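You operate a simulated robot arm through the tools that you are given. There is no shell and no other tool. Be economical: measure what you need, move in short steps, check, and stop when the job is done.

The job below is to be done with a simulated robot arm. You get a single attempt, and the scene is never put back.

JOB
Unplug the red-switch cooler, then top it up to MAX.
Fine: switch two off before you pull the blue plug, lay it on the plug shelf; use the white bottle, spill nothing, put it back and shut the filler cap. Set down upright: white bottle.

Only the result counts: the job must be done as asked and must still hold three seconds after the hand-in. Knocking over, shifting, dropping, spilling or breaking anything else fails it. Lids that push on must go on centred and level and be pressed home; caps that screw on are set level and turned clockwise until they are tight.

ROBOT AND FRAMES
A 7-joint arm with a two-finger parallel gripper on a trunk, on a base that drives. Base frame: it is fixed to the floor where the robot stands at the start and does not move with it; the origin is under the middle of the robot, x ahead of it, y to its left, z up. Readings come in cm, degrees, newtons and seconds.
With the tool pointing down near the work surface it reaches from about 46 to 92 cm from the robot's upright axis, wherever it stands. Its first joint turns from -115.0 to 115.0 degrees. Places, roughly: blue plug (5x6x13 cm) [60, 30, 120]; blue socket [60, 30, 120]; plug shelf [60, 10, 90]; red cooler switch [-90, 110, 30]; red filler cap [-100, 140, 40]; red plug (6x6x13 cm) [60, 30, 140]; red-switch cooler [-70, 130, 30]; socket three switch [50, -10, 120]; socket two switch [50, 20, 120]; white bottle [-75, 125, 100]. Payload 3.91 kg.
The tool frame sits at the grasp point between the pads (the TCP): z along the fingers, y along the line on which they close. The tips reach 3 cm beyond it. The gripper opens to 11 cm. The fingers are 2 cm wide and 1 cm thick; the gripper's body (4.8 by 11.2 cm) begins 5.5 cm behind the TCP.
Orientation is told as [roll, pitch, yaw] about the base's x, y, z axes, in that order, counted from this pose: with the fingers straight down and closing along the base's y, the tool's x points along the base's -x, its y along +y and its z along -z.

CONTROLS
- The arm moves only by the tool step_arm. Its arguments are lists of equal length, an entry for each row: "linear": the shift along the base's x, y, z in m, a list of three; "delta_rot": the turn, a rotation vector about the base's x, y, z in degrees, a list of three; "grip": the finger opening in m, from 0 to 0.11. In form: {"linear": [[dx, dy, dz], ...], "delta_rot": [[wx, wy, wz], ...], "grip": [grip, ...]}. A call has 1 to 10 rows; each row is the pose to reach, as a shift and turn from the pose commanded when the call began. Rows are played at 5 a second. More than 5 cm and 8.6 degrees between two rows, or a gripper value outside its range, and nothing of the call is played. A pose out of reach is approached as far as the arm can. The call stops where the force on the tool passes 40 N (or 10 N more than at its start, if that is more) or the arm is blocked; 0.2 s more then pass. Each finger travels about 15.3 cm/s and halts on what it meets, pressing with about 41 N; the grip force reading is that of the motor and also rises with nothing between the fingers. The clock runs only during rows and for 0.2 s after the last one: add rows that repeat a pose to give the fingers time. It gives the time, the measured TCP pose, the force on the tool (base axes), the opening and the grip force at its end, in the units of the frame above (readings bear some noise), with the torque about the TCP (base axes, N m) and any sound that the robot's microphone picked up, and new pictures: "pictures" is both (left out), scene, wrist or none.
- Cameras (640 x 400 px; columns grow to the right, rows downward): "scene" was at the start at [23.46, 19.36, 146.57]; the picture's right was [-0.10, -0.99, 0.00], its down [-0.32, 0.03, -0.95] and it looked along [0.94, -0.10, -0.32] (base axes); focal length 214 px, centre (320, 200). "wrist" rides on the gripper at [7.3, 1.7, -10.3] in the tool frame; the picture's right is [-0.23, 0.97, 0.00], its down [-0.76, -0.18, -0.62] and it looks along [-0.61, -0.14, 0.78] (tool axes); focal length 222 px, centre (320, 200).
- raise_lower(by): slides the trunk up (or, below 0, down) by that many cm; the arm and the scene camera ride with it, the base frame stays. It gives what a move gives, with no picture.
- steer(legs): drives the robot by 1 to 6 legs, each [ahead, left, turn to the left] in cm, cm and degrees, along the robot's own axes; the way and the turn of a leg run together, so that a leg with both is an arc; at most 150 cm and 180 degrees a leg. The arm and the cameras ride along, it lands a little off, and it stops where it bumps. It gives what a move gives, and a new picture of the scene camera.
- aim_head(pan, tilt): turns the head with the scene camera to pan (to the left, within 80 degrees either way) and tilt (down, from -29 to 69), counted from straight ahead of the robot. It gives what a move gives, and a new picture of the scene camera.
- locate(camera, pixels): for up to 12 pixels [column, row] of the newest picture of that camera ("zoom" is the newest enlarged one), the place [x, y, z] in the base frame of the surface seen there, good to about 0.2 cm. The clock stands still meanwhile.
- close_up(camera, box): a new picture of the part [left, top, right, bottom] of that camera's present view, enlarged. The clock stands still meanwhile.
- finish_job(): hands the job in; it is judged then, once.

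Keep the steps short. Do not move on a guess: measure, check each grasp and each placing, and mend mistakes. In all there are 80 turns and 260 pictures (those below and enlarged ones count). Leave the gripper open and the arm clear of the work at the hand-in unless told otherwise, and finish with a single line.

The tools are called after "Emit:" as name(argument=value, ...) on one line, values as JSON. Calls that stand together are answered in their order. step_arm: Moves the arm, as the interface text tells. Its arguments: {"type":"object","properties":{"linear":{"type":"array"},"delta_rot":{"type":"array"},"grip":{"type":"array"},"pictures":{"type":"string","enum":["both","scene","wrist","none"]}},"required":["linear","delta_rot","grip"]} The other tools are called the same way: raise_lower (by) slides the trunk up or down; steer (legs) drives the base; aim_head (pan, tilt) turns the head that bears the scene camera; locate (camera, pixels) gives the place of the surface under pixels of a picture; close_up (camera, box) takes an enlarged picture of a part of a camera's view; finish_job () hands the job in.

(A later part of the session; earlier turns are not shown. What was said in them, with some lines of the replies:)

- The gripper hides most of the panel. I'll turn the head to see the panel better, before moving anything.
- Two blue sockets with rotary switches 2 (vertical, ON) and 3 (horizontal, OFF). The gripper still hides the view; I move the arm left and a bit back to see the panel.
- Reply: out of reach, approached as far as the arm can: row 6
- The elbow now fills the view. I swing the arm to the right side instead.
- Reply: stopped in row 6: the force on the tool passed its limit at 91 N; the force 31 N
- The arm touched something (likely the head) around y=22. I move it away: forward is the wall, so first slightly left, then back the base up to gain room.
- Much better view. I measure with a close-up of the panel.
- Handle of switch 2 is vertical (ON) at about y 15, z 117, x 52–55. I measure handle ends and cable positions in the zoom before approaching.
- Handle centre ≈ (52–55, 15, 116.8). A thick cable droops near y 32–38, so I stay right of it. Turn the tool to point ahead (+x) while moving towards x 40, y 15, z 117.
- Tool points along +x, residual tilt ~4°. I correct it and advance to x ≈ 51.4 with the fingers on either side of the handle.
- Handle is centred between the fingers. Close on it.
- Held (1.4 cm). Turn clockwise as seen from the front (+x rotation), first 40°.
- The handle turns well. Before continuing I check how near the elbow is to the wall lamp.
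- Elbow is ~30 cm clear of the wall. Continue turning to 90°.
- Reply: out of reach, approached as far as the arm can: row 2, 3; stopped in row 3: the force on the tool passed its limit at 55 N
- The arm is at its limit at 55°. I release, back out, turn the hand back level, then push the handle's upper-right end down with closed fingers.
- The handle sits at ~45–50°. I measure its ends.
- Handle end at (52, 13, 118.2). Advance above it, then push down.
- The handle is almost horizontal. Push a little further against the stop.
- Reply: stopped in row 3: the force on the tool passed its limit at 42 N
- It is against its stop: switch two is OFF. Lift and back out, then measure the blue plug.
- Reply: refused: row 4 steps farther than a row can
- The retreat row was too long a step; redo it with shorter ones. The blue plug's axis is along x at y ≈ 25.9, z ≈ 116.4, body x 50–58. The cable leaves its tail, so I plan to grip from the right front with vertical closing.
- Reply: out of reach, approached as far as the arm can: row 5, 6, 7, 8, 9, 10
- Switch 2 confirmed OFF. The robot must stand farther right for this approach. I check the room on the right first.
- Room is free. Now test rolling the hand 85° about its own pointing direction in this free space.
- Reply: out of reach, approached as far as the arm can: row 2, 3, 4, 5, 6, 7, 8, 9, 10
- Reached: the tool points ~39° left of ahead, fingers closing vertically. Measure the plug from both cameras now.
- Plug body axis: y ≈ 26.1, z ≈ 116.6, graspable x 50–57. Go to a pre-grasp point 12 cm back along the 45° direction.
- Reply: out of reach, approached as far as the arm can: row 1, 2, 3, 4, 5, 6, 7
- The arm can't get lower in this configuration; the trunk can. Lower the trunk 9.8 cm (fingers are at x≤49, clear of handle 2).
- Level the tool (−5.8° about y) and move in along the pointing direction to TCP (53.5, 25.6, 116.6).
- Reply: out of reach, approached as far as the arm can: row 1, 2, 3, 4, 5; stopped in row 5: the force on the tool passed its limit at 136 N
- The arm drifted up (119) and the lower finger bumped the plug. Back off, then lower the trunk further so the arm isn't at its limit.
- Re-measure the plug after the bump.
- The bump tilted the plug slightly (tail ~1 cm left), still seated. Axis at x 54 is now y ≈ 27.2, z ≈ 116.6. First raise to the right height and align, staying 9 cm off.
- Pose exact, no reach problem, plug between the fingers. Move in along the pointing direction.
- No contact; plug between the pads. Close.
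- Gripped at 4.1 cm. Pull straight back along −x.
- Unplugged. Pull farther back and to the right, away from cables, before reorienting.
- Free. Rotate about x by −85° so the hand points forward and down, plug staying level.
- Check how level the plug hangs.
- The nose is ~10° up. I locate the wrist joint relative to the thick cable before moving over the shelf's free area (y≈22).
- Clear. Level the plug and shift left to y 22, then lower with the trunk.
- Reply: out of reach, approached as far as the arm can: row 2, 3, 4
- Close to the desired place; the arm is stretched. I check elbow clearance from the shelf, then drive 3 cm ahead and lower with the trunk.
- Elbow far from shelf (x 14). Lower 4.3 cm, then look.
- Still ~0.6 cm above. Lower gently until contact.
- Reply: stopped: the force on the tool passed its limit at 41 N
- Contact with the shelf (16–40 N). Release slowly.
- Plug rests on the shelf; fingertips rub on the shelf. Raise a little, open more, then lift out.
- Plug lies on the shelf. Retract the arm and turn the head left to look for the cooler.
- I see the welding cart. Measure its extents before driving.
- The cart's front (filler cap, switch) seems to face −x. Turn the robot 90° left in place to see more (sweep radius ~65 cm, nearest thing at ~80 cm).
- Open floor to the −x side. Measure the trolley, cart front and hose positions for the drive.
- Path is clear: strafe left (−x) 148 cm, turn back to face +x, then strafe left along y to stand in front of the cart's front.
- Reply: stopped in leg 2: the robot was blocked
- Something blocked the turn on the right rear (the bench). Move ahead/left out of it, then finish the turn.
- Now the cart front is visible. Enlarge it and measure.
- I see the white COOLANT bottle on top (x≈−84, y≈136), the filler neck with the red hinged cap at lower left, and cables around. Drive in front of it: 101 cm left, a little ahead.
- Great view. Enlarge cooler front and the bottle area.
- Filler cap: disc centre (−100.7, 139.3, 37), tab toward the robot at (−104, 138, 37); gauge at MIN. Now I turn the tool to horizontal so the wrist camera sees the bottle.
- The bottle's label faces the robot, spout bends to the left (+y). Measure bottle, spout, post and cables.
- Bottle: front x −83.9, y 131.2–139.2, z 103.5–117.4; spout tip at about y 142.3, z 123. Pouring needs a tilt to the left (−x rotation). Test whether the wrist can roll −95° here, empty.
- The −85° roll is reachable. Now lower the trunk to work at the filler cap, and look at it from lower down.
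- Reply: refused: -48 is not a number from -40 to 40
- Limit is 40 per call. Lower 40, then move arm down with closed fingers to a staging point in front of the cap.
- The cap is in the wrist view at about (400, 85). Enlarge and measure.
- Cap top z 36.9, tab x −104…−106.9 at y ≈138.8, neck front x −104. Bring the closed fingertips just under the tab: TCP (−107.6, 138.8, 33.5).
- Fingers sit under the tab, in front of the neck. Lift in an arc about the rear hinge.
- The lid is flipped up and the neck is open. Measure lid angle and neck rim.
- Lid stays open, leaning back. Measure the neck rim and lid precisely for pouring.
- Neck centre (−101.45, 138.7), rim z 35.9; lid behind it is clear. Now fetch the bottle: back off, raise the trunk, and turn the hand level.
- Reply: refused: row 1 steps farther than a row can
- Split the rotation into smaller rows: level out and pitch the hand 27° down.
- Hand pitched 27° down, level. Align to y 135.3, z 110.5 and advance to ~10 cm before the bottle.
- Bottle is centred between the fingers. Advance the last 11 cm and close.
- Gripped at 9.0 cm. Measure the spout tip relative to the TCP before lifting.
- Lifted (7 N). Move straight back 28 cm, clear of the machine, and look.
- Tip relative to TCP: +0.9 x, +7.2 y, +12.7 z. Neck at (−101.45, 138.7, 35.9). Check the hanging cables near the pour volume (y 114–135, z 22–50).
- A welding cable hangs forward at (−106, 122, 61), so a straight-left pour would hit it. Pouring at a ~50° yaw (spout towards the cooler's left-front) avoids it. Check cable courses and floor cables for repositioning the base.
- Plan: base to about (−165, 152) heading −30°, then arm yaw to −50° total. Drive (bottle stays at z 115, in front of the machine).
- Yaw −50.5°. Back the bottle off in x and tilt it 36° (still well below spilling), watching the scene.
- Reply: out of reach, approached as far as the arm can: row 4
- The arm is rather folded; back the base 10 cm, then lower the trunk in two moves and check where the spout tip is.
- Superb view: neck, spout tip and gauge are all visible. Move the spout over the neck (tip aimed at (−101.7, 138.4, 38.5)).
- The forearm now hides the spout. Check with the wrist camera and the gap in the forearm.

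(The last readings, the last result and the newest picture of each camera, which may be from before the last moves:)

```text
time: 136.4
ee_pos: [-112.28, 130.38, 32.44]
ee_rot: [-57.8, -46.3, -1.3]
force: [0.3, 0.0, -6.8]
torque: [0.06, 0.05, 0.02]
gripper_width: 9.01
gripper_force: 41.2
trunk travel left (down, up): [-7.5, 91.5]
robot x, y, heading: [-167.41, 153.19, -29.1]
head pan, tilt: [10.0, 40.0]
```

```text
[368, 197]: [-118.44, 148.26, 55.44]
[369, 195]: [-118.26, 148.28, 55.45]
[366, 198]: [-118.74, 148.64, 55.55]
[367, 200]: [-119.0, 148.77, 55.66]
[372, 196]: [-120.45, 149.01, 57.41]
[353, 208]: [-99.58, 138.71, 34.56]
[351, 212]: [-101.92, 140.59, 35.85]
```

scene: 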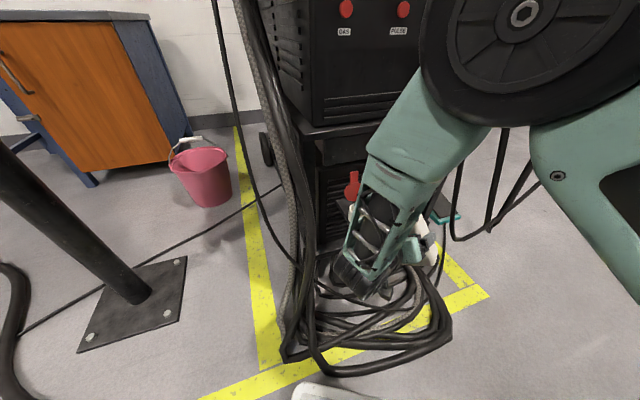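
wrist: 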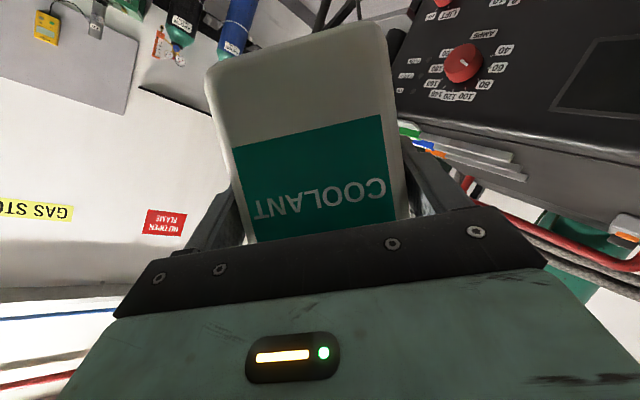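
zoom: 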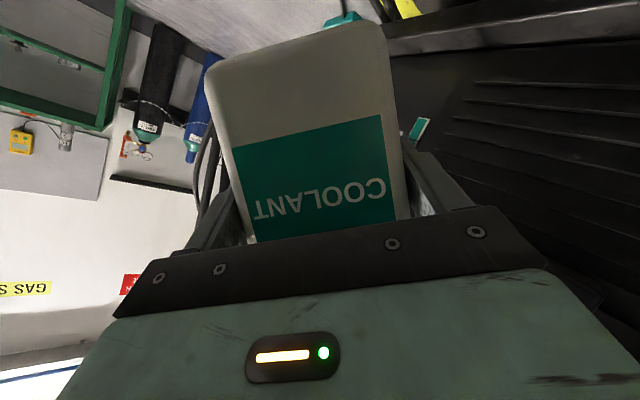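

The wrist camera can see the gauge at (420, 128) – good. Start pouring: tilt on to 58° keeping the tip over the neck, then read weight and gauge.

Emit:
step_arm(linear=[[-0.0054, -0.0046, 0.016], [-0.0075, -0.006, 0.025], [-0.0088, -0.0074, 0.033], [-0.0096, -0.008, 0.045], [-0.0098, -0.0082, 0.048], [-0.0098, -0.0082, 0.048], [-0.0098, -0.0082, 0.048]], delta_rot=[[-5.1, 6.1, 0], [-7.7, 9.2, 0], [-10.3, 12.3, 0], [-13.5, 16.1, 0], [-14.1, 16.9, 0], [-14.1, 16.9, 0], [-14.1, 16.9, 0]], grip=[0.065, 0.065, 0.065, 0.065, 0.065, 0.065, 0.065], pictures="both")

Emit:
close_up(camera="wrist", box=[360, 40, 520, 190])

Emit:
close_up(camera="scene", box=[320, 160, 448, 260])

```text
time: 138.0
ee_pos: [-113.18, 129.57, 37.18]
ee_rot: [-74.1, -28.4, 8.7]
force: [0.6, -0.4, -6.8]
torque: [0.02, 0.06, -0.04]
gripper_width: 8.99
gripper_force: 41.0
trunk travel left (down, up): [-7.5, 91.5]
robot x, y, heading: [-166.88, 153.59, -29.6]
head pan, tilt: [10.0, 40.0]
```

scene: 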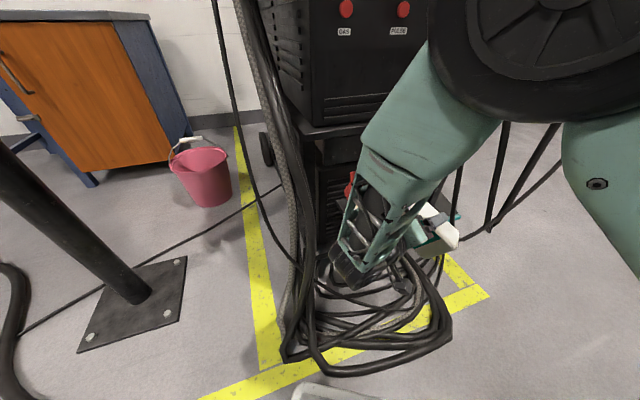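
wrist: 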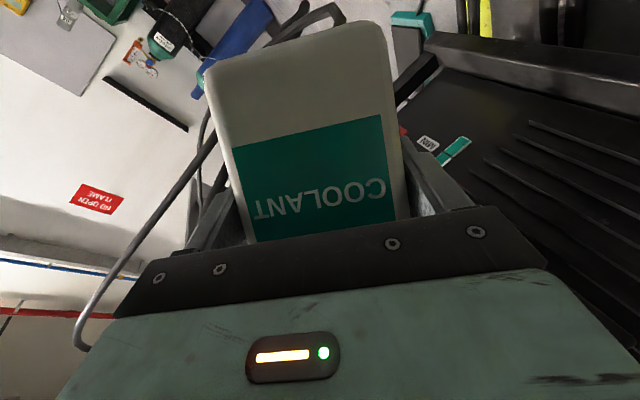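

```text
2.67 times, centred on (440, 115) of wrist
```

zoom: 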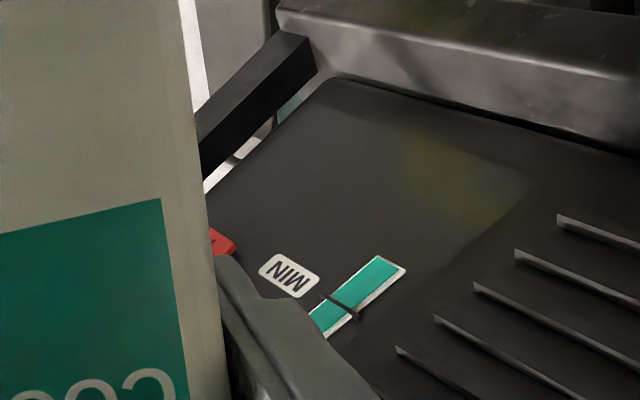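

```text
4.00 times, centred on (384, 210) of scene
5 turns are left
```

zoom: 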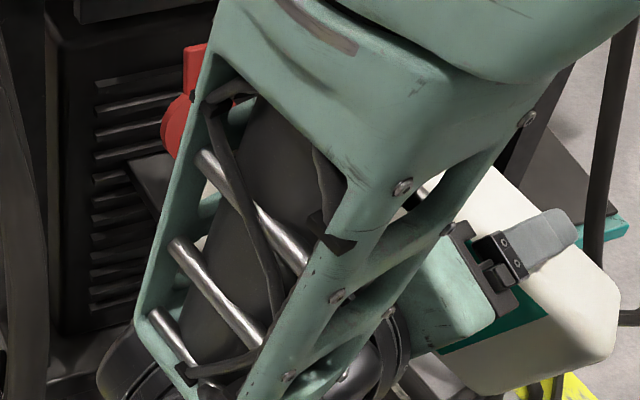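

Only 5 turns remain, so I batch. Pour at 68° for about a second, tilt back, retreat to the viewing pose and read the gauge.

Emit:
step_arm(linear=[[0.0003, 0.0003, 0.0125], [0.0009, 0.0008, 0.025], [0.0009, 0.0008, 0.025], [0.0009, 0.0008, 0.025], [0.0009, 0.0008, 0.025], [0.0009, 0.0008, 0.025]], delta_rot=[[-3.2, 3.8, 0], [-6.4, 7.7, 0], [-6.4, 7.7, 0], [-6.4, 7.7, 0], [-6.4, 7.7, 0], [-6.4, 7.7, 0]], grip=[0.065, 0.065, 0.065, 0.065, 0.065, 0.065], pictures="wrist")

Emit:
close_up(camera="wrist", box=[360, 40, 520, 190])

Emit:
step_arm(linear=[[-0.001, -0.0008, -0.02], [0, 0, -0.04], [0.0035, 0.0028, -0.057], [0.0089, 0.0074, -0.0724], [0.0089, 0.0074, -0.03], [0.0089, 0.0074, 0.015], [0.0089, 0.0074, 0.0586]], delta_rot=[[5.1, -6.1, 0], [10.3, -12.3, 0], [15.4, -18.4, 0], [20.6, -24.5, 0], [20.6, -24.5, 0], [20.6, -24.5, 0], [20.6, -24.5, 0]], grip=[0.065, 0.065, 0.065, 0.065, 0.065, 0.065, 0.065], pictures="none")

Emit:
step_arm(linear=[[-0.04, 0.012, 0], [-0.08, 0.025, 0], [-0.12, 0.038, 0], [-0.149, 0.047, 0]], delta_rot=[[0, 0, 0], [0, 0, 0], [0, 0, 0], [0, 0, 0]], grip=[0.065, 0.065, 0.065, 0.065], pictures="scene")

Emit:
close_up(camera="scene", box=[330, 160, 442, 230])

Emit:
locate(camera="zoom", pixels=[[320, 250], [280, 200], [340, 130]])

```text
time: 139.4
ee_pos: [-113.12, 129.79, 39.76]
ee_rot: [-79.4, -19.8, 10.8]
force: [0.1, 0.7, -8.5]
torque: [0.03, 0.11, 0.04]
gripper_width: 8.98
gripper_force: 41.4
trunk travel left (down, up): [-7.5, 91.5]
robot x, y, heading: [-167.23, 153.82, -29.4]
head pan, tilt: [10.0, 40.0]
```

wrist: 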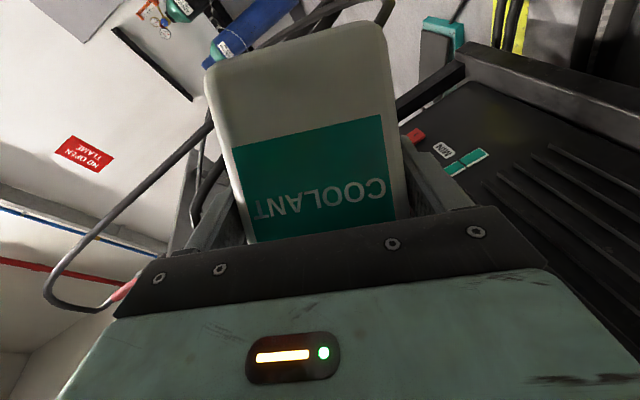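

```text
2.67 times, centred on (440, 115) of wrist
```

zoom: 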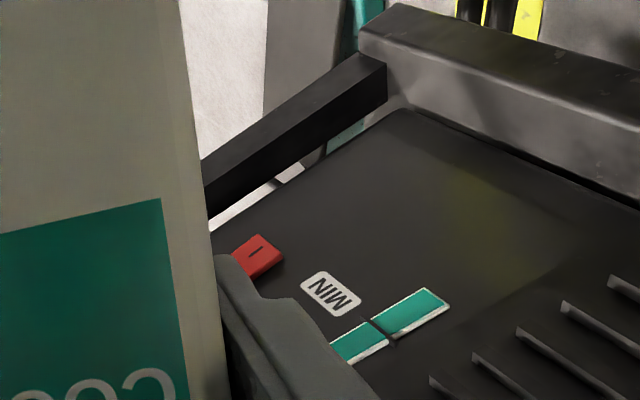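

```text
time: 141.0
ee_pos: [-112.38, 130.77, 45.48]
ee_rot: [-57.5, -46.1, -1.3]
force: [-0.4, 1.0, -7.6]
torque: [0.06, 0.11, -0.01]
gripper_width: 8.99
gripper_force: 41.0
trunk travel left (down, up): [-7.5, 91.5]
robot x, y, heading: [-167.26, 153.61, -29.2]
head pan, tilt: [10.0, 40.0]
```

```text
time: 142.0
ee_pos: [-127.26, 135.34, 45.25]
ee_rot: [-57.6, -46.2, -1.4]
force: [0.9, -0.5, -7.8]
torque: [0.04, 0.1, 0.01]
gripper_width: 8.99
gripper_force: 41.0
trunk travel left (down, up): [-7.5, 91.5]
robot x, y, heading: [-167.43, 153.65, -29.6]
head pan, tilt: [10.0, 40.0]
```

scene: 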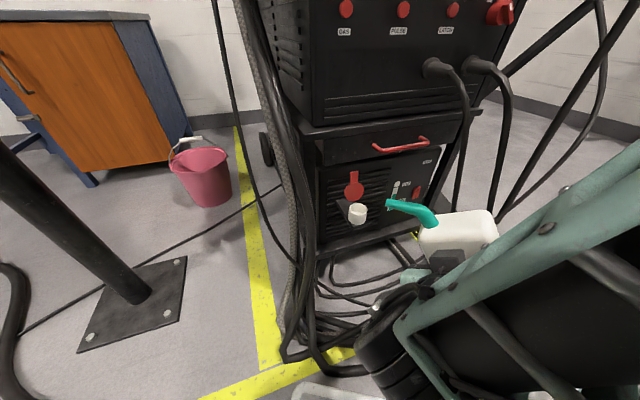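

```text
5.71 times, centred on (386, 195) of scene
```

zoom: 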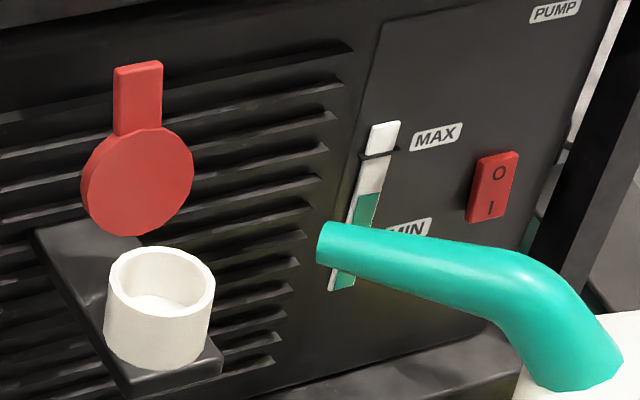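

```text
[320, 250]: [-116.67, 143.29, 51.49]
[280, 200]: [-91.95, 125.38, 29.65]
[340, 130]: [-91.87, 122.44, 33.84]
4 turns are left
```

Level is now ~57% from MIN to MAX, nothing spilled. Pour again the same way with a similar, slightly longer hold, then return to the viewing pose and read the gauge.

Emit:
step_arm(linear=[[0.037, -0.012, 0], [0.075, -0.024, 0], [0.112, -0.036, 0], [0.149, -0.047, 0], [0.149, -0.047, -0.04], [0.149, -0.047, -0.08], [0.149, -0.047, -0.11], [0.149, -0.047, -0.131]], delta_rot=[[0, 0, 0], [0, 0, 0], [0, 0, 0], [0, 0, 0], [0, 0, 0], [0, 0, 0], [0, 0, 0], [0, 0, 0]], grip=[0.065, 0.065, 0.065, 0.065, 0.065, 0.065, 0.065, 0.065], pictures="none")

Emit:
step_arm(linear=[[-0.0054, -0.0046, 0.016], [-0.0088, -0.0074, 0.033], [-0.01, -0.0084, 0.053], [-0.0089, -0.0074, 0.073], [-0.0089, -0.0074, 0.073], [-0.0089, -0.0074, 0.073], [-0.0089, -0.0074, 0.073], [-0.0089, -0.0074, 0.073], [-0.0089, -0.0074, 0.073], [-0.0089, -0.0074, 0.073]], delta_rot=[[-5.1, 6.1, 0], [-10.3, 12.3, 0], [-15.4, 18.4, 0], [-20.5, 24.6, 0], [-20.5, 24.6, 0], [-20.5, 24.6, 0], [-20.5, 24.6, 0], [-20.5, 24.6, 0], [-20.5, 24.6, 0], [-20.5, 24.6, 0]], grip=[0.065, 0.065, 0.065, 0.065, 0.065, 0.065, 0.065, 0.065, 0.065, 0.065], pictures="none")

Emit:
step_arm(linear=[[-0.001, -0.0008, -0.02], [0, 0, -0.04], [0.0035, 0.0028, -0.057], [0.0089, 0.0074, -0.0724], [0.0089, 0.0074, -0.03], [0.0089, 0.0074, 0.015], [0.0089, 0.0074, 0.058]], delta_rot=[[5.1, -6.1, 0], [10.3, -12.3, 0], [15.4, -18.4, 0], [20.5, -24.6, 0], [20.5, -24.6, 0], [20.5, -24.6, 0], [20.5, -24.6, 0]], grip=[0.065, 0.065, 0.065, 0.065, 0.065, 0.065, 0.065], pictures="none")

Emit:
step_arm(linear=[[-0.04, 0.012, 0], [-0.08, 0.025, 0], [-0.12, 0.038, 0], [-0.149, 0.047, 0]], delta_rot=[[0, 0, 0], [0, 0, 0], [0, 0, 0], [0, 0, 0]], grip=[0.065, 0.065, 0.065, 0.065], pictures="scene")

Emit:
close_up(camera="scene", box=[330, 160, 442, 230])

Emit:
locate(camera="zoom", pixels=[[137, 80], [137, 115], [137, 190], [117, 100], [160, 100], [160, 255], [118, 330]])

```text
time: 143.8
ee_pos: [-112.3, 130.47, 32.34]
ee_rot: [-57.6, -46.1, -1.4]
force: [-0.3, 0.0, -6.7]
torque: [0.06, 0.06, -0.01]
gripper_width: 9.01
gripper_force: 41.2
trunk travel left (down, up): [-7.5, 91.5]
robot x, y, heading: [-167.44, 153.09, -29.5]
head pan, tilt: [10.0, 40.0]
```

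```text
time: 146.0
ee_pos: [-113.2, 129.72, 39.66]
ee_rot: [-79.5, -19.5, 10.8]
force: [0.2, -0.6, -6.7]
torque: [0.03, 0.08, -0.01]
gripper_width: 8.99
gripper_force: 40.8
trunk travel left (down, up): [-7.5, 91.5]
robot x, y, heading: [-167.33, 153.5, -29.5]
head pan, tilt: [10.0, 40.0]
```

```text
time: 147.6
ee_pos: [-112.34, 130.25, 45.46]
ee_rot: [-57.7, -46.2, -1.5]
force: [0.9, -0.2, -7.7]
torque: [0.0, 0.07, 0.02]
gripper_width: 9.01
gripper_force: 40.7
trunk travel left (down, up): [-7.5, 91.5]
robot x, y, heading: [-167.28, 153.23, -29.7]
head pan, tilt: [10.0, 40.0]
```

```text
time: 148.6
ee_pos: [-127.06, 135.25, 45.32]
ee_rot: [-57.6, -46.3, -1.5]
force: [-1.0, 0.2, -7.4]
torque: [0.04, 0.07, -0.03]
gripper_width: 9.03
gripper_force: 40.6
trunk travel left (down, up): [-7.5, 91.5]
robot x, y, heading: [-167.44, 153.31, -29.6]
head pan, tilt: [10.0, 40.0]
```

scene: 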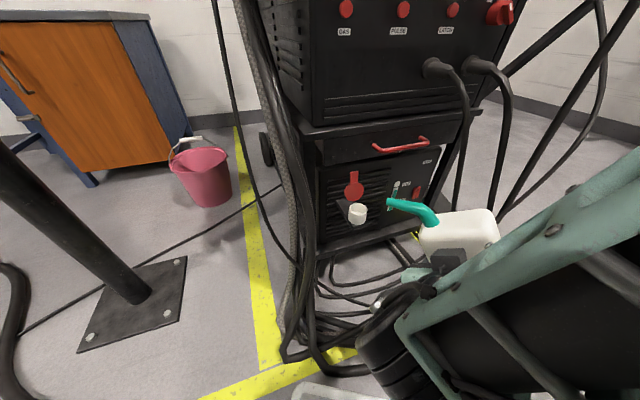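

```text
5.71 times, centred on (386, 195) of scene
```

zoom: 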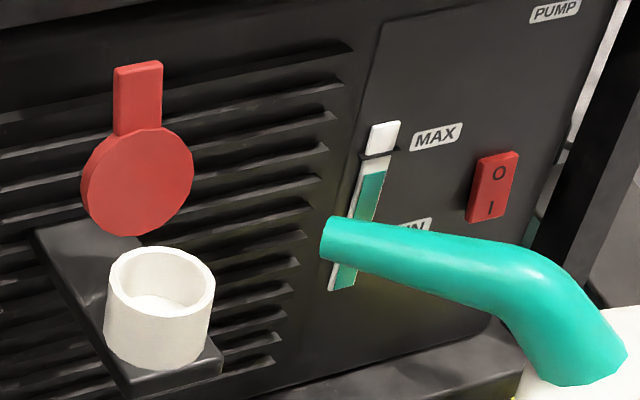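

```text
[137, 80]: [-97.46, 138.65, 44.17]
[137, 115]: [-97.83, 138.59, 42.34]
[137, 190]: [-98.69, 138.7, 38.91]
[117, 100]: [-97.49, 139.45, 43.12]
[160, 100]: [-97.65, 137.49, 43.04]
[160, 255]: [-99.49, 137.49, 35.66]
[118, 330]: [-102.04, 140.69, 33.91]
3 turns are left
```

Level is just under MAX (≈17 px of the last 22 px pour still missing). I pour ~0.8 of the last amount, then return the bottle: raise, set upright, drive back, place at its old spot, release, retreat and lower towards the cap.

Emit:
step_arm(linear=[[0.037, -0.012, 0], [0.075, -0.024, 0], [0.112, -0.036, 0], [0.149, -0.047, 0], [0.149, -0.047, -0.04], [0.149, -0.047, -0.08], [0.149, -0.047, -0.11], [0.149, -0.047, -0.131]], delta_rot=[[0, 0, 0], [0, 0, 0], [0, 0, 0], [0, 0, 0], [0, 0, 0], [0, 0, 0], [0, 0, 0], [0, 0, 0]], grip=[0.065, 0.065, 0.065, 0.065, 0.065, 0.065, 0.065, 0.065], pictures="none")

Emit:
step_arm(linear=[[-0.0057, -0.0048, 0.017], [-0.009, -0.0076, 0.035], [-0.01, -0.0084, 0.056], [-0.0089, -0.0074, 0.073], [-0.0089, -0.0074, 0.073], [-0.0089, -0.0074, 0.073], [-0.0089, -0.0074, 0.073], [-0.0089, -0.0074, 0.073]], delta_rot=[[-5.4, 6.5, 0], [-10.8, 12.9, 0], [-16.0, 19.1, 0], [-20.5, 24.6, 0], [-20.5, 24.6, 0], [-20.5, 24.6, 0], [-20.5, 24.6, 0], [-20.5, 24.6, 0]], grip=[0.065, 0.065, 0.065, 0.065, 0.065, 0.065, 0.065, 0.065], pictures="none")

Emit:
step_arm(linear=[[-0.001, -0.0008, -0.02], [0, 0, -0.04], [0.0035, 0.0028, -0.057], [0.0089, 0.0074, -0.0724], [0.0089, 0.0074, -0.03], [0.0089, 0.0074, 0.015], [0.0089, 0.0074, 0.058]], delta_rot=[[5.1, -6.1, 0], [10.3, -12.3, 0], [15.4, -18.4, 0], [20.5, -24.6, 0], [20.5, -24.6, 0], [20.5, -24.6, 0], [20.5, -24.6, 0]], grip=[0.065, 0.065, 0.065, 0.065, 0.065, 0.065, 0.065], pictures="none")

Emit:
step_arm(linear=[[-0.04, 0.012, 0], [-0.08, 0.025, 0], [-0.12, 0.038, 0], [-0.149, 0.047, 0]], delta_rot=[[0, 0, 0], [0, 0, 0], [0, 0, 0], [0, 0, 0]], grip=[0.065, 0.065, 0.065, 0.065], pictures="scene")

Emit:
close_up(camera="scene", box=[330, 160, 442, 230])

Emit:
raise_lower(by=40)

Emit:
raise_lower(by=30)

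Emit:
step_arm(linear=[[0.035, 0, 0], [0.075, 0, 0], [0.115, 0, 0], [0.155, 0, 0], [0.155, 0, 0]], delta_rot=[[4.6, -5.5, 0], [9.2, -11, 0], [13.9, -16.5, 0], [18.5, -22, 0], [23.1, -27.5, 0]], grip=[0.065, 0.065, 0.065, 0.065, 0.065], pictures="none")

Emit:
steer(legs=[[0, 0, 29.8], [0, -28, 0]])

Emit:
step_arm(linear=[[0, -0.006, 0], [0, -0.012, 0], [0, -0.018, 0], [0.045, -0.018, 0], [0.09, -0.018, 0], [0.135, -0.018, 0], [0.18, -0.018, 0], [0.225, -0.018, 0], [0.27, -0.018, 0], [0.27, -0.018, 0]], delta_rot=[[0, 0, 7], [0, 0, 14], [0, 0, 20.8], [0, 0, 20.8], [0, 0, 20.8], [0, 0, 20.8], [0, 0, 20.8], [0, 0, 20.8], [0, 0, 20.8], [0, 0, 20.8]], grip=[0.065, 0.065, 0.065, 0.065, 0.065, 0.065, 0.065, 0.065, 0.065, 0.065], pictures="both")

```text
time: 150.4
ee_pos: [-112.23, 130.49, 32.44]
ee_rot: [-57.8, -46.2, -1.4]
force: [-0.3, 0.2, -7.0]
torque: [0.04, 0.04, 0.0]
gripper_width: 8.99
gripper_force: 40.8
trunk travel left (down, up): [-7.5, 91.5]
robot x, y, heading: [-167.44, 153.69, -29.5]
head pan, tilt: [10.0, 40.0]
```

```text
time: 152.2
ee_pos: [-113.16, 129.61, 39.84]
ee_rot: [-79.5, -19.6, 10.8]
force: [-0.3, 0.2, -7.6]
torque: [-0.01, 0.11, 0.04]
gripper_width: 9.01
gripper_force: 40.9
trunk travel left (down, up): [-7.5, 91.5]
robot x, y, heading: [-167.19, 153.28, -29.2]
head pan, tilt: [10.0, 40.0]
```

```text
time: 153.8
ee_pos: [-112.25, 130.38, 45.35]
ee_rot: [-57.7, -46.2, -1.5]
force: [-0.2, 0.5, -8.1]
torque: [0.02, 0.08, 0.0]
gripper_width: 8.99
gripper_force: 40.6
trunk travel left (down, up): [-7.5, 91.5]
robot x, y, heading: [-167.2, 153.45, -29.4]
head pan, tilt: [10.0, 40.0]
```

```text
time: 154.8
ee_pos: [-127.12, 135.22, 45.45]
ee_rot: [-57.6, -46.2, -1.4]
force: [0.0, -0.1, -7.2]
torque: [0.03, 0.08, 0.0]
gripper_width: 8.99
gripper_force: 41.2
trunk travel left (down, up): [-7.5, 91.5]
robot x, y, heading: [-167.33, 153.61, -29.3]
head pan, tilt: [10.0, 40.0]
```

scene: 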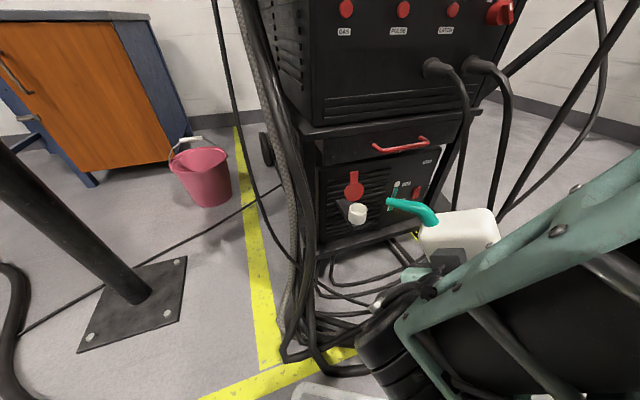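

```text
5.71 times, centred on (386, 195) of scene
```

zoom: 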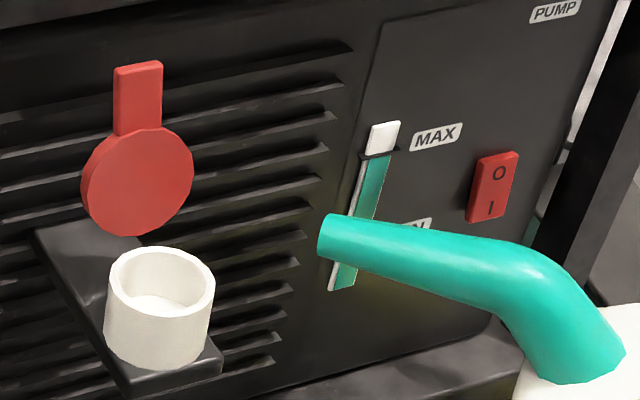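

```text
time: 158.6
ee_pos: [-127.09, 135.21, 85.42]
ee_rot: [-57.6, -46.2, -1.4]
force: [0.1, -0.4, -7.9]
torque: [0.04, 0.08, -0.02]
gripper_width: 8.98
gripper_force: 41.7
trunk travel left (down, up): [-47.5, 51.5]
robot x, y, heading: [-167.38, 153.31, -29.3]
head pan, tilt: [10.0, 40.0]
```

```text
time: 161.6
ee_pos: [-127.11, 135.35, 115.42]
ee_rot: [-57.6, -46.2, -1.4]
force: [0.6, -0.9, -7.5]
torque: [0.02, 0.06, 0.02]
gripper_width: 9.01
gripper_force: 41.1
trunk travel left (down, up): [-77.5, 21.5]
robot x, y, heading: [-167.51, 153.45, -29.3]
head pan, tilt: [10.0, 40.0]
```

```text
time: 162.8
ee_pos: [-111.54, 135.2, 115.37]
ee_rot: [0.5, -62.7, -50.4]
force: [-0.2, -0.5, -7.7]
torque: [0.04, 0.04, -0.04]
gripper_width: 8.99
gripper_force: 40.9
trunk travel left (down, up): [-77.5, 21.5]
robot x, y, heading: [-167.59, 153.49, -29.6]
head pan, tilt: [10.0, 40.0]
```

```text
time: 166.2
ee_pos: [-109.6, 137.02, 115.36]
ee_rot: [0.3, -62.6, -20.5]
force: [-0.1, 0.6, -7.5]
torque: [0.0, 0.07, -0.02]
gripper_width: 8.98
gripper_force: 41.2
trunk travel left (down, up): [-77.5, 21.5]
robot x, y, heading: [-166.76, 125.04, 0.6]
head pan, tilt: [10.0, 40.0]
```

scene: 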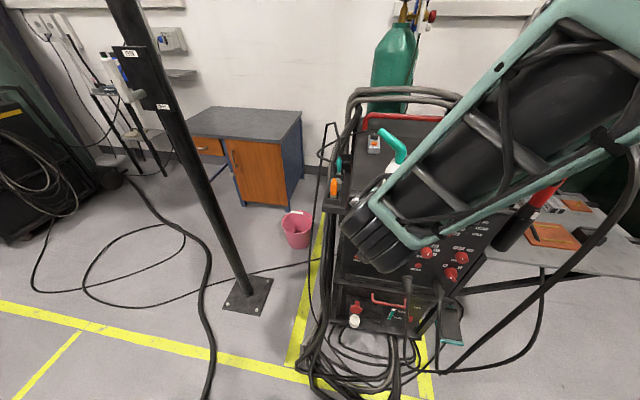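

```text
time: 168.4
ee_pos: [-82.86, 135.07, 115.34]
ee_rot: [0.3, -62.6, 0.3]
force: [-0.2, -0.6, -7.5]
torque: [-0.01, 0.07, 0.02]
gripper_width: 8.99
gripper_force: 40.6
trunk travel left (down, up): [-77.5, 21.5]
robot x, y, heading: [-166.98, 125.19, 0.5]
head pan, tilt: [10.0, 40.0]
2 turns are left
```

scene: 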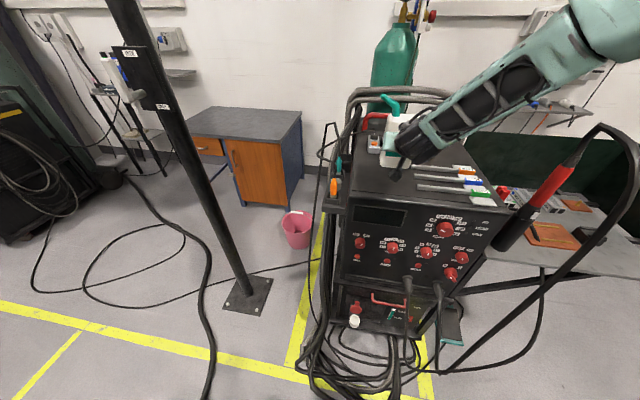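
wrist: 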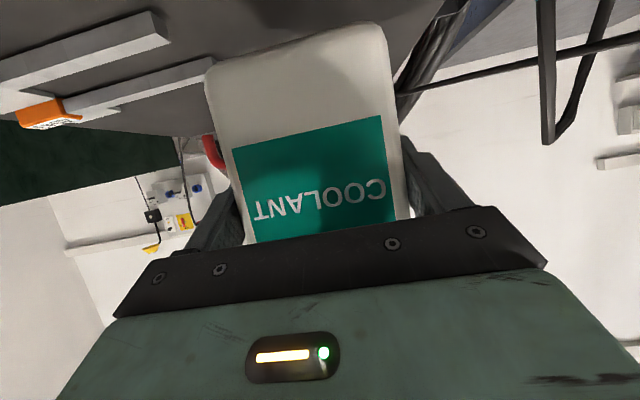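

Level is exactly at MAX, and the bottle is level above its old spot. Now place it, release, retreat, lower to the cap, grip the tab, swing the lid over and press it shut.

Emit:
step_arm(linear=[[0.004, 0.0015, -0.02], [0.0075, 0.003, -0.04], [0.0075, 0.003, -0.047], [0.0075, 0.003, -0.0488], [0.0075, 0.003, -0.0488]], delta_rot=[[0, 0, 0], [0, 0, 0], [0, 0, 0], [0, 0, 0], [0, 0, 0]], grip=[0.065, 0.065, 0.065, 0.065, 0.065], pictures="none")

Emit:
step_arm(linear=[[0, 0, 0], [0, 0, 0], [0, 0, 0], [0, 0, 0]], delta_rot=[[0, 0, 0], [0, 0, 0], [0, 0, 0], [0, 0, 0]], grip=[0.092, 0.1, 0.105, 0.105], pictures="none")

Emit:
step_arm(linear=[[-0.04, 0, 0], [-0.08, 0, 0], [-0.12, 0, 0], [-0.16, 0, 0], [-0.2, 0, 0], [-0.24, 0, 0], [-0.28, 0, 0]], delta_rot=[[0, 0, 0], [0, 0, 0], [0, 0, 0], [0, 0, 0], [0, 0, 0], [0, 0, 0], [0, 0, 0]], grip=[0.105, 0.105, 0.105, 0.105, 0.105, 0.105, 0.105], pictures="scene")

Emit:
raise_lower(by=-40)

Emit:
raise_lower(by=-26.6)

Emit:
step_arm(linear=[[0, 0.0157, 0], [0, 0.0313, 0], [0.04, 0.0313, 0], [0.08, 0.0313, 0], [0.113, 0.0313, 0], [0.113, 0.0313, 0]], delta_rot=[[0, 0, 0], [0, 0, 0], [0, 0, 0], [0, 0, 0], [0, 0, 0], [0, 0, 0]], grip=[0.07, 0.05, 0.05, 0.05, 0.05, 0.05], pictures="wrist")

Emit:
step_arm(linear=[[0, 0, 0], [0, 0, 0], [0, 0, 0]], delta_rot=[[0, 0, 0], [0, 0, 0], [0, 0, 0]], grip=[0.03, 0.01, 0.01], pictures="none")

Emit:
step_arm(linear=[[-0.017, 0, 0.002], [-0.036, 0, -0.0005], [-0.0535, 0, -0.008], [-0.069, 0, -0.0195], [-0.08, 0, -0.0345]], delta_rot=[[0, 0, 0], [0, 0, 0], [0, 0, 0], [0, 0, 0], [0, 0, 0]], grip=[0.01, 0.01, 0.01, 0.01, 0.01], pictures="wrist")

Emit:
step_arm(linear=[[0, 0, 0], [0, 0, 0], [-0.04, 0, 0], [-0.04, 0, 0.045], [-0.04, 0, 0.09], [-0.04, 0, 0.09], [0, 0, 0.09], [0.016, 0, 0.09]], delta_rot=[[0, 0, 0], [0, 0, 0], [0, 0, 0], [0, 0, 0], [0, 0, 0], [0, 0, 0], [0, 0, 0], [0, 0, 0]], grip=[0.05, 0.05, 0.05, 0.05, 0.02, 0, 0, 0], pictures="wrist")

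Emit:
step_arm(linear=[[0, 0, -0.03], [0, 0, -0.06], [0, 0, -0.085], [0, 0, -0.098], [0, 0, -0.106]], delta_rot=[[0, 0, 0], [0, 0, 0], [0, 0, 0], [0, 0, 0], [0, 0, 0]], grip=[0, 0, 0, 0, 0], pictures="wrist")

Emit:
step_arm(linear=[[0, 0, 0.03], [-0.04, 0, 0.05], [-0.08, 0, 0.05], [-0.12, 0, 0.05], [-0.15, 0, 0.05]], delta_rot=[[0, 0, 0], [0, 0, 0], [0, 0, 0], [0, 0, 0], [0, 0, 0]], grip=[0, 0.02, 0.05, 0.06, 0.06], pictures="both")

Emit:
close_up(camera="wrist", box=[200, 0, 460, 180])

Emit:
locate(camera="zoom", pixels=[[320, 100], [320, 150], [320, 200], [350, 150], [290, 150], [320, 250], [250, 150]])

Emit:
close_up(camera="scene", box=[260, 120, 460, 260])

```text
time: 169.6
ee_pos: [-82.1, 135.48, 110.44]
ee_rot: [0.2, -62.9, 0.3]
force: [0.1, 1.2, -4.0]
torque: [-0.07, -0.08, 0.03]
gripper_width: 9.0
gripper_force: 40.4
trunk travel left (down, up): [-77.5, 21.5]
robot x, y, heading: [-167.19, 125.09, 0.5]
head pan, tilt: [10.0, 40.0]
```

```text
time: 170.6
ee_pos: [-82.13, 135.52, 110.39]
ee_rot: [0.3, -62.8, 0.3]
force: [0.2, 0.2, 0.5]
torque: [-0.01, -0.03, 0.02]
gripper_width: 10.5
gripper_force: 0.1
trunk travel left (down, up): [-77.5, 21.5]
robot x, y, heading: [-167.19, 124.9, 0.6]
head pan, tilt: [10.0, 40.0]
```

```text
time: 172.2
ee_pos: [-109.63, 135.8, 110.31]
ee_rot: [0.3, -62.7, 0.2]
force: [0.5, -0.1, -0.5]
torque: [0.02, 0.04, 0.03]
gripper_width: 10.51
gripper_force: 0.0
out of reach, approached as far as the arm can: row 7
trunk travel left (down, up): [-77.5, 21.5]
robot x, y, heading: [-166.98, 124.93, 0.5]
head pan, tilt: [10.0, 40.0]
```

scene: 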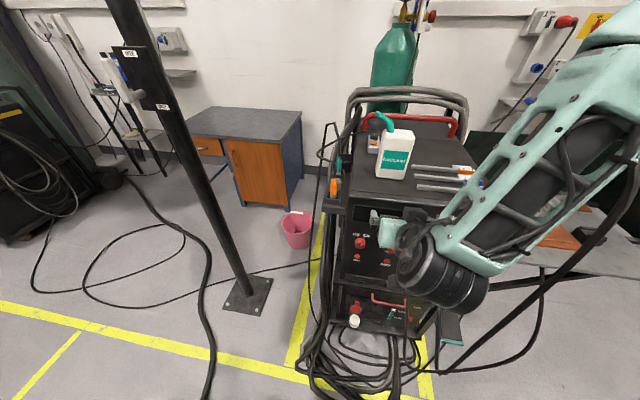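

```text
time: 176.1
ee_pos: [-109.61, 135.88, 70.24]
ee_rot: [0.1, -62.7, 0.4]
force: [0.1, 0.2, -0.1]
torque: [0.0, 0.06, 0.02]
gripper_width: 10.51
gripper_force: 0.0
trunk travel left (down, up): [-37.5, 61.5]
robot x, y, heading: [-167.05, 125.06, 0.5]
head pan, tilt: [10.0, 40.0]
```

```text
time: 178.8
ee_pos: [-109.58, 135.85, 43.78]
ee_rot: [0.1, -62.7, 0.3]
force: [0.2, -0.3, 0.2]
torque: [-0.02, 0.02, 0.0]
gripper_width: 10.51
gripper_force: 0.0
trunk travel left (down, up): [-10.9, 88.1]
robot x, y, heading: [-166.88, 124.79, 0.6]
head pan, tilt: [10.0, 40.0]
```

```text
time: 180.2
ee_pos: [-98.33, 138.96, 43.77]
ee_rot: [0.2, -62.6, 0.3]
force: [0.6, 0.3, -1.0]
torque: [0.01, 0.02, 0.02]
gripper_width: 5.02
gripper_force: 0.0
trunk travel left (down, up): [-10.9, 88.1]
robot x, y, heading: [-167.35, 124.74, 0.7]
head pan, tilt: [10.0, 40.0]
```

wrist: 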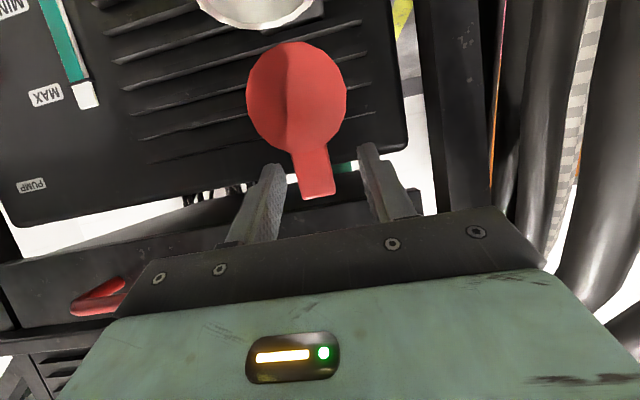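

```text
time: 181.0
ee_pos: [-98.24, 138.68, 43.9]
ee_rot: [0.0, -62.7, 0.1]
force: [-2.4, -22.4, 1.6]
torque: [-0.13, -0.06, -0.28]
gripper_width: 2.17
gripper_force: 44.9
trunk travel left (down, up): [-10.9, 88.1]
robot x, y, heading: [-167.66, 124.75, 0.5]
head pan, tilt: [10.0, 40.0]
```

```text
time: 181.8
ee_pos: [-103.42, 138.55, 43.3]
ee_rot: [-0.1, -63.3, 0.0]
force: [-6.0, -3.6, 6.7]
torque: [0.19, 0.05, -0.06]
gripper_width: 2.16
gripper_force: 45.0
trunk travel left (down, up): [-10.9, 88.1]
robot x, y, heading: [-166.72, 125.01, 0.3]
head pan, tilt: [10.0, 40.0]
stopped in row 4: the force on the tool passed its limit at 53 N (the readings are from after the stop); the commanded pose is now the measured one
```

wrist: 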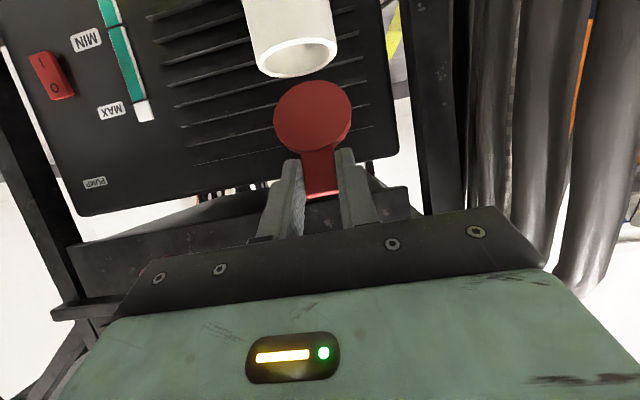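

```text
time: 183.6
ee_pos: [-101.68, 138.57, 52.23]
ee_rot: [-0.4, -63.0, 0.1]
force: [-0.3, -0.2, 0.3]
torque: [-0.01, 0.0, -0.03]
gripper_width: 0.0
gripper_force: 38.4
trunk travel left (down, up): [-10.9, 88.1]
robot x, y, heading: [-167.16, 125.06, 0.5]
head pan, tilt: [10.0, 40.0]
```

wrist: 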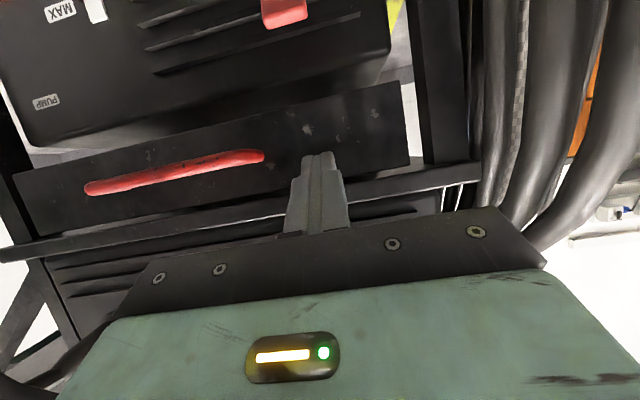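

```text
time: 184.4
ee_pos: [-101.55, 138.7, 45.03]
ee_rot: [0.1, -64.3, -0.3]
force: [-8.9, -5.3, 19.6]
torque: [-0.04, 0.14, 0.0]
gripper_width: 0.0
gripper_force: 37.6
trunk travel left (down, up): [-10.9, 88.1]
robot x, y, heading: [-166.84, 124.86, 0.5]
head pan, tilt: [10.0, 40.0]
stopped in row 4: the force on the tool passed its limit at 65 N (the readings are from after the stop); the commanded pose is now the measured one
```

wrist: 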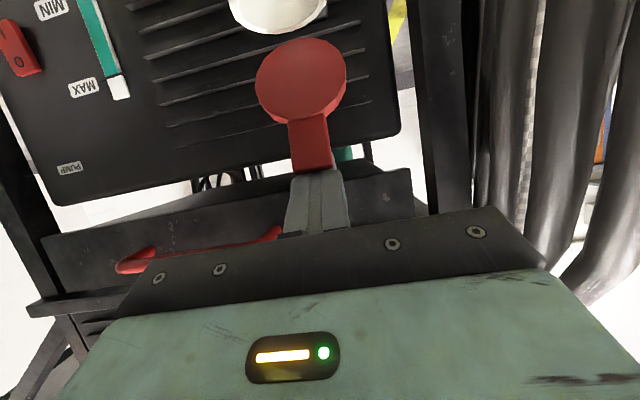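

```text
time: 185.6
ee_pos: [-116.44, 138.76, 49.77]
ee_rot: [-0.3, -63.9, -0.1]
force: [0.1, 0.0, 0.1]
torque: [0.02, -0.02, -0.01]
gripper_width: 6.0
gripper_force: 0.1
out of reach, approached as far as the arm can: row 5
trunk travel left (down, up): [-10.9, 88.1]
robot x, y, heading: [-167.4, 125.09, 0.3]
head pan, tilt: [10.0, 40.0]
```

scene: 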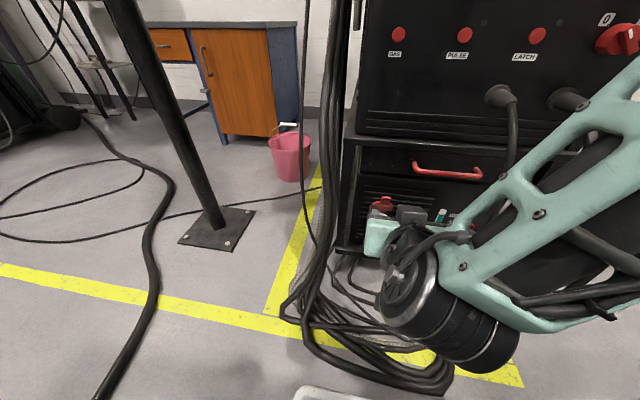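
wrist: 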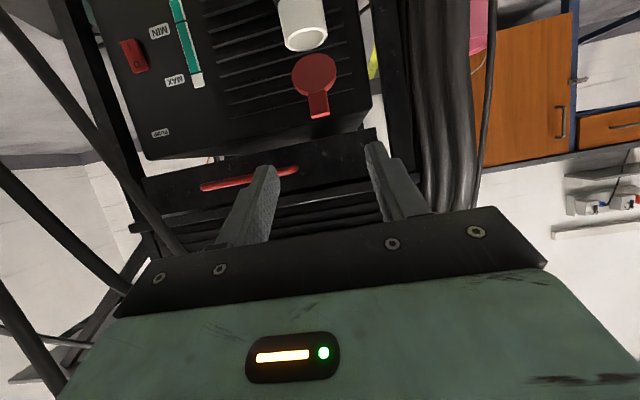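

```text
2.22 times, centred on (330, 90) of wrist
```

zoom: 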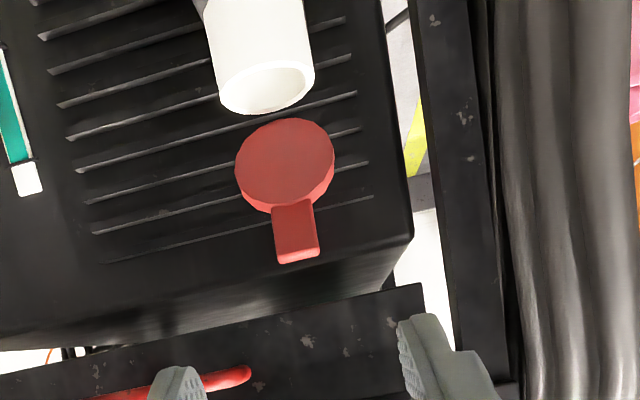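

```text
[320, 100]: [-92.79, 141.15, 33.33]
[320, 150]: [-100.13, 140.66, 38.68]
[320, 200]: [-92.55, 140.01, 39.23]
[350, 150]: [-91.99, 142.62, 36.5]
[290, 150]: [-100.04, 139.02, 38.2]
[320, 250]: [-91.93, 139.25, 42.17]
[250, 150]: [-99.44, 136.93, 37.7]
```

```text
2.86 times, centred on (360, 190) of scene
1 turns are left
```

zoom: 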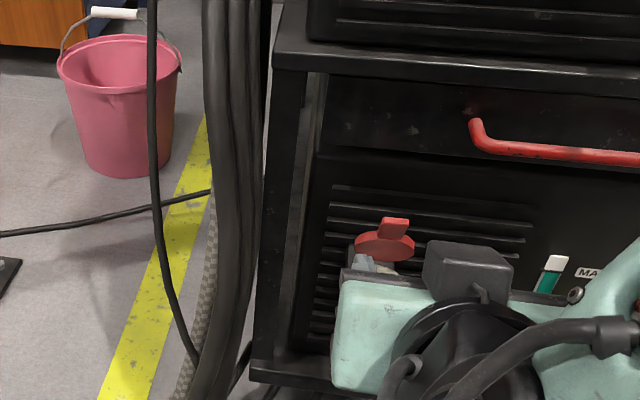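

Bottle stands back in place, level at MAX. The lid is leaning forward (~113°) but not down. Last turn: with closed fingers I get over and behind the tab, sweep it towards the robot and down along its arc, press the cap home, back away with the gripper open, and hand in.

Emit:
step_arm(linear=[[0, 0, 0], [0.04, 0, 0], [0.08, 0, 0], [0.12, 0, 0], [0.149, 0, 0], [0.149, 0, 0]], delta_rot=[[0, 0, 0], [0, 0, 0], [0, 0, 0], [0, 0, 0], [0, 0, 0], [0, 0, 0]], grip=[0.02, 0, 0, 0, 0, 0], pictures="none")

Emit:
step_arm(linear=[[0, 0, -0.02], [0, 0, -0.035], [0, 0, -0.041], [0, 0, -0.045]], delta_rot=[[0, 0, 0], [0, 0, 0], [0, 0, 0], [0, 0, 0]], grip=[0, 0, 0, 0], pictures="none")

Emit:
step_arm(linear=[[-0.0085, 0, -0.0085], [-0.017, 0, -0.0115], [-0.0275, 0, -0.016]], delta_rot=[[0, 0, 0], [0, 0, 0], [0, 0, 0]], grip=[0, 0, 0], pictures="none")

Emit:
step_arm(linear=[[-0.0115, 0, -0.0055], [-0.02, 0, -0.012], [-0.029, 0, -0.0195]], delta_rot=[[0, 0, 0], [0, 0, 0], [0, 0, 0]], grip=[0, 0, 0], pictures="none")

Emit:
step_arm(linear=[[-0.0095, 0, -0.014], [-0.0145, 0, -0.024], [-0.0175, 0, -0.03]], delta_rot=[[0, 0, 0], [0, 0, 0], [0, 0, 0]], grip=[0, 0, 0], pictures="wrist")

Emit:
step_arm(linear=[[0, 0, 0.04], [0, 0, 0.07], [0.03, 0, 0.07], [0.044, 0, 0.07]], delta_rot=[[0, 0, 0], [0, 0, 0], [0, 0, 0], [0, 0, 0]], grip=[0, 0, 0, 0], pictures="none")

Emit:
step_arm(linear=[[0, 0, -0.02], [0, 0, -0.038], [0, 0, -0.052], [0, 0, -0.062], [0, 0, -0.067], [0, 0, -0.07]], delta_rot=[[0, 0, 0], [0, 0, 0], [0, 0, 0], [0, 0, 0], [0, 0, 0], [0, 0, 0]], grip=[0, 0, 0, 0, 0, 0], pictures="wrist")

Emit:
step_arm(linear=[[0, 0, 0.03], [0, 0, 0.07], [-0.04, 0, 0.08], [-0.08, 0, 0.08], [-0.11, 0, 0.08], [-0.11, 0, 0.08]], delta_rot=[[0, 0, 0], [0, 0, 0], [0, 0, 0], [0, 0, 0], [0, 0, 0], [0, 0, 0]], grip=[0, 0, 0.03, 0.06, 0.08, 0.08], pictures="wrist")

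Emit:
finish_job()

```text
time: 187.0
ee_pos: [-101.24, 139.03, 49.92]
ee_rot: [-0.2, -64.0, -0.1]
force: [0.3, 0.9, 0.1]
torque: [-0.01, 0.05, -0.01]
gripper_width: 0.0
gripper_force: 37.5
trunk travel left (down, up): [-10.9, 88.1]
robot x, y, heading: [-166.97, 125.05, 0.4]
head pan, tilt: [10.0, 40.0]
```

```text
time: 188.0
ee_pos: [-101.52, 139.0, 45.3]
ee_rot: [-0.1, -64.0, -0.3]
force: [0.4, -0.4, 0.1]
torque: [0.04, 0.0, 0.0]
gripper_width: 0.0
gripper_force: 37.7
trunk travel left (down, up): [-10.9, 88.1]
robot x, y, heading: [-167.09, 125.06, 0.3]
head pan, tilt: [10.0, 40.0]
```

```text
time: 188.8
ee_pos: [-104.42, 138.92, 43.69]
ee_rot: [0.0, -64.1, -0.2]
force: [-0.3, -0.5, -1.1]
torque: [0.01, 0.02, -0.02]
gripper_width: 0.01
gripper_force: 37.1
trunk travel left (down, up): [-10.9, 88.1]
robot x, y, heading: [-167.05, 124.84, 0.6]
head pan, tilt: [10.0, 40.0]
```

```text
time: 189.6
ee_pos: [-107.31, 138.86, 41.82]
ee_rot: [-0.2, -64.0, -0.2]
force: [0.5, 0.0, -0.3]
torque: [0.04, -0.02, 0.0]
gripper_width: 0.0
gripper_force: 37.9
trunk travel left (down, up): [-10.9, 88.1]
robot x, y, heading: [-166.6, 125.16, 0.7]
head pan, tilt: [10.0, 40.0]
```

```text
time: 190.4
ee_pos: [-108.85, 138.93, 38.94]
ee_rot: [0.1, -64.4, -0.4]
force: [4.4, -1.8, 9.5]
torque: [0.01, -0.3, 0.0]
gripper_width: 0.02
gripper_force: 37.8
trunk travel left (down, up): [-10.9, 88.1]
robot x, y, heading: [-166.91, 125.04, 0.3]
head pan, tilt: [10.0, 40.0]
```

wrist: 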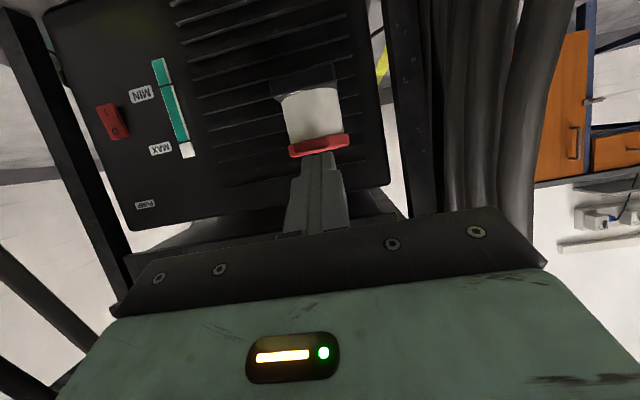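

```text
time: 191.4
ee_pos: [-104.62, 139.03, 45.85]
ee_rot: [-0.2, -63.9, -0.2]
force: [-0.5, -0.3, 0.8]
torque: [0.0, 0.01, 0.01]
gripper_width: 0.01
gripper_force: 37.4
trunk travel left (down, up): [-10.9, 88.1]
robot x, y, heading: [-166.96, 125.0, 0.5]
head pan, tilt: [10.0, 40.0]
```

```text
time: 192.8
ee_pos: [-104.51, 139.09, 38.94]
ee_rot: [0.0, -64.2, -0.4]
force: [-8.9, -3.3, 22.8]
torque: [-0.13, -0.35, -0.02]
gripper_width: 0.0
gripper_force: 37.4
trunk travel left (down, up): [-10.9, 88.1]
robot x, y, heading: [-166.87, 124.77, 0.4]
head pan, tilt: [10.0, 40.0]
```

wrist: 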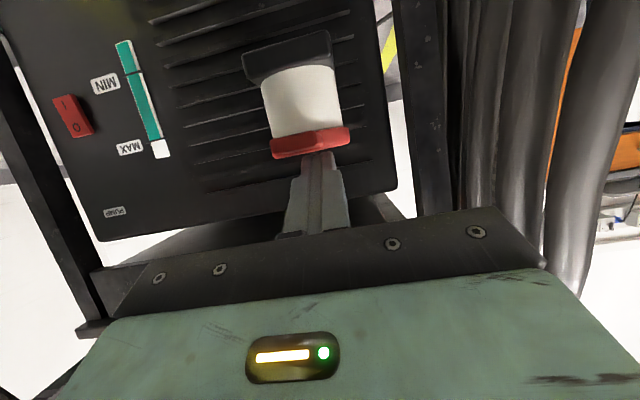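

```text
time: 194.2
ee_pos: [-115.71, 139.0, 46.7]
ee_rot: [-0.1, -64.0, -0.2]
force: [0.4, 0.5, 0.0]
torque: [0.0, -0.02, -0.02]
gripper_width: 8.01
gripper_force: 0.0
trunk travel left (down, up): [-10.9, 88.1]
robot x, y, heading: [-167.43, 124.94, 0.3]
head pan, tilt: [10.0, 40.0]
```

wrist: 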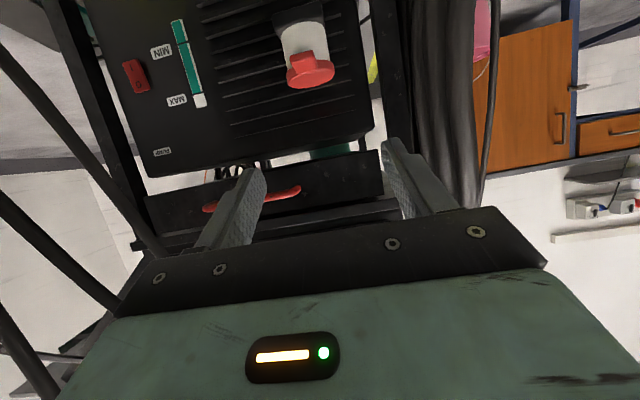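

```text
The job is handed in.
```

Job handed in: switch two is off, the blue plug is on the plug shelf, the cooler reads MAX with no spill seen, the white bottle is back upright, and the filler cap is shut and pressed down.
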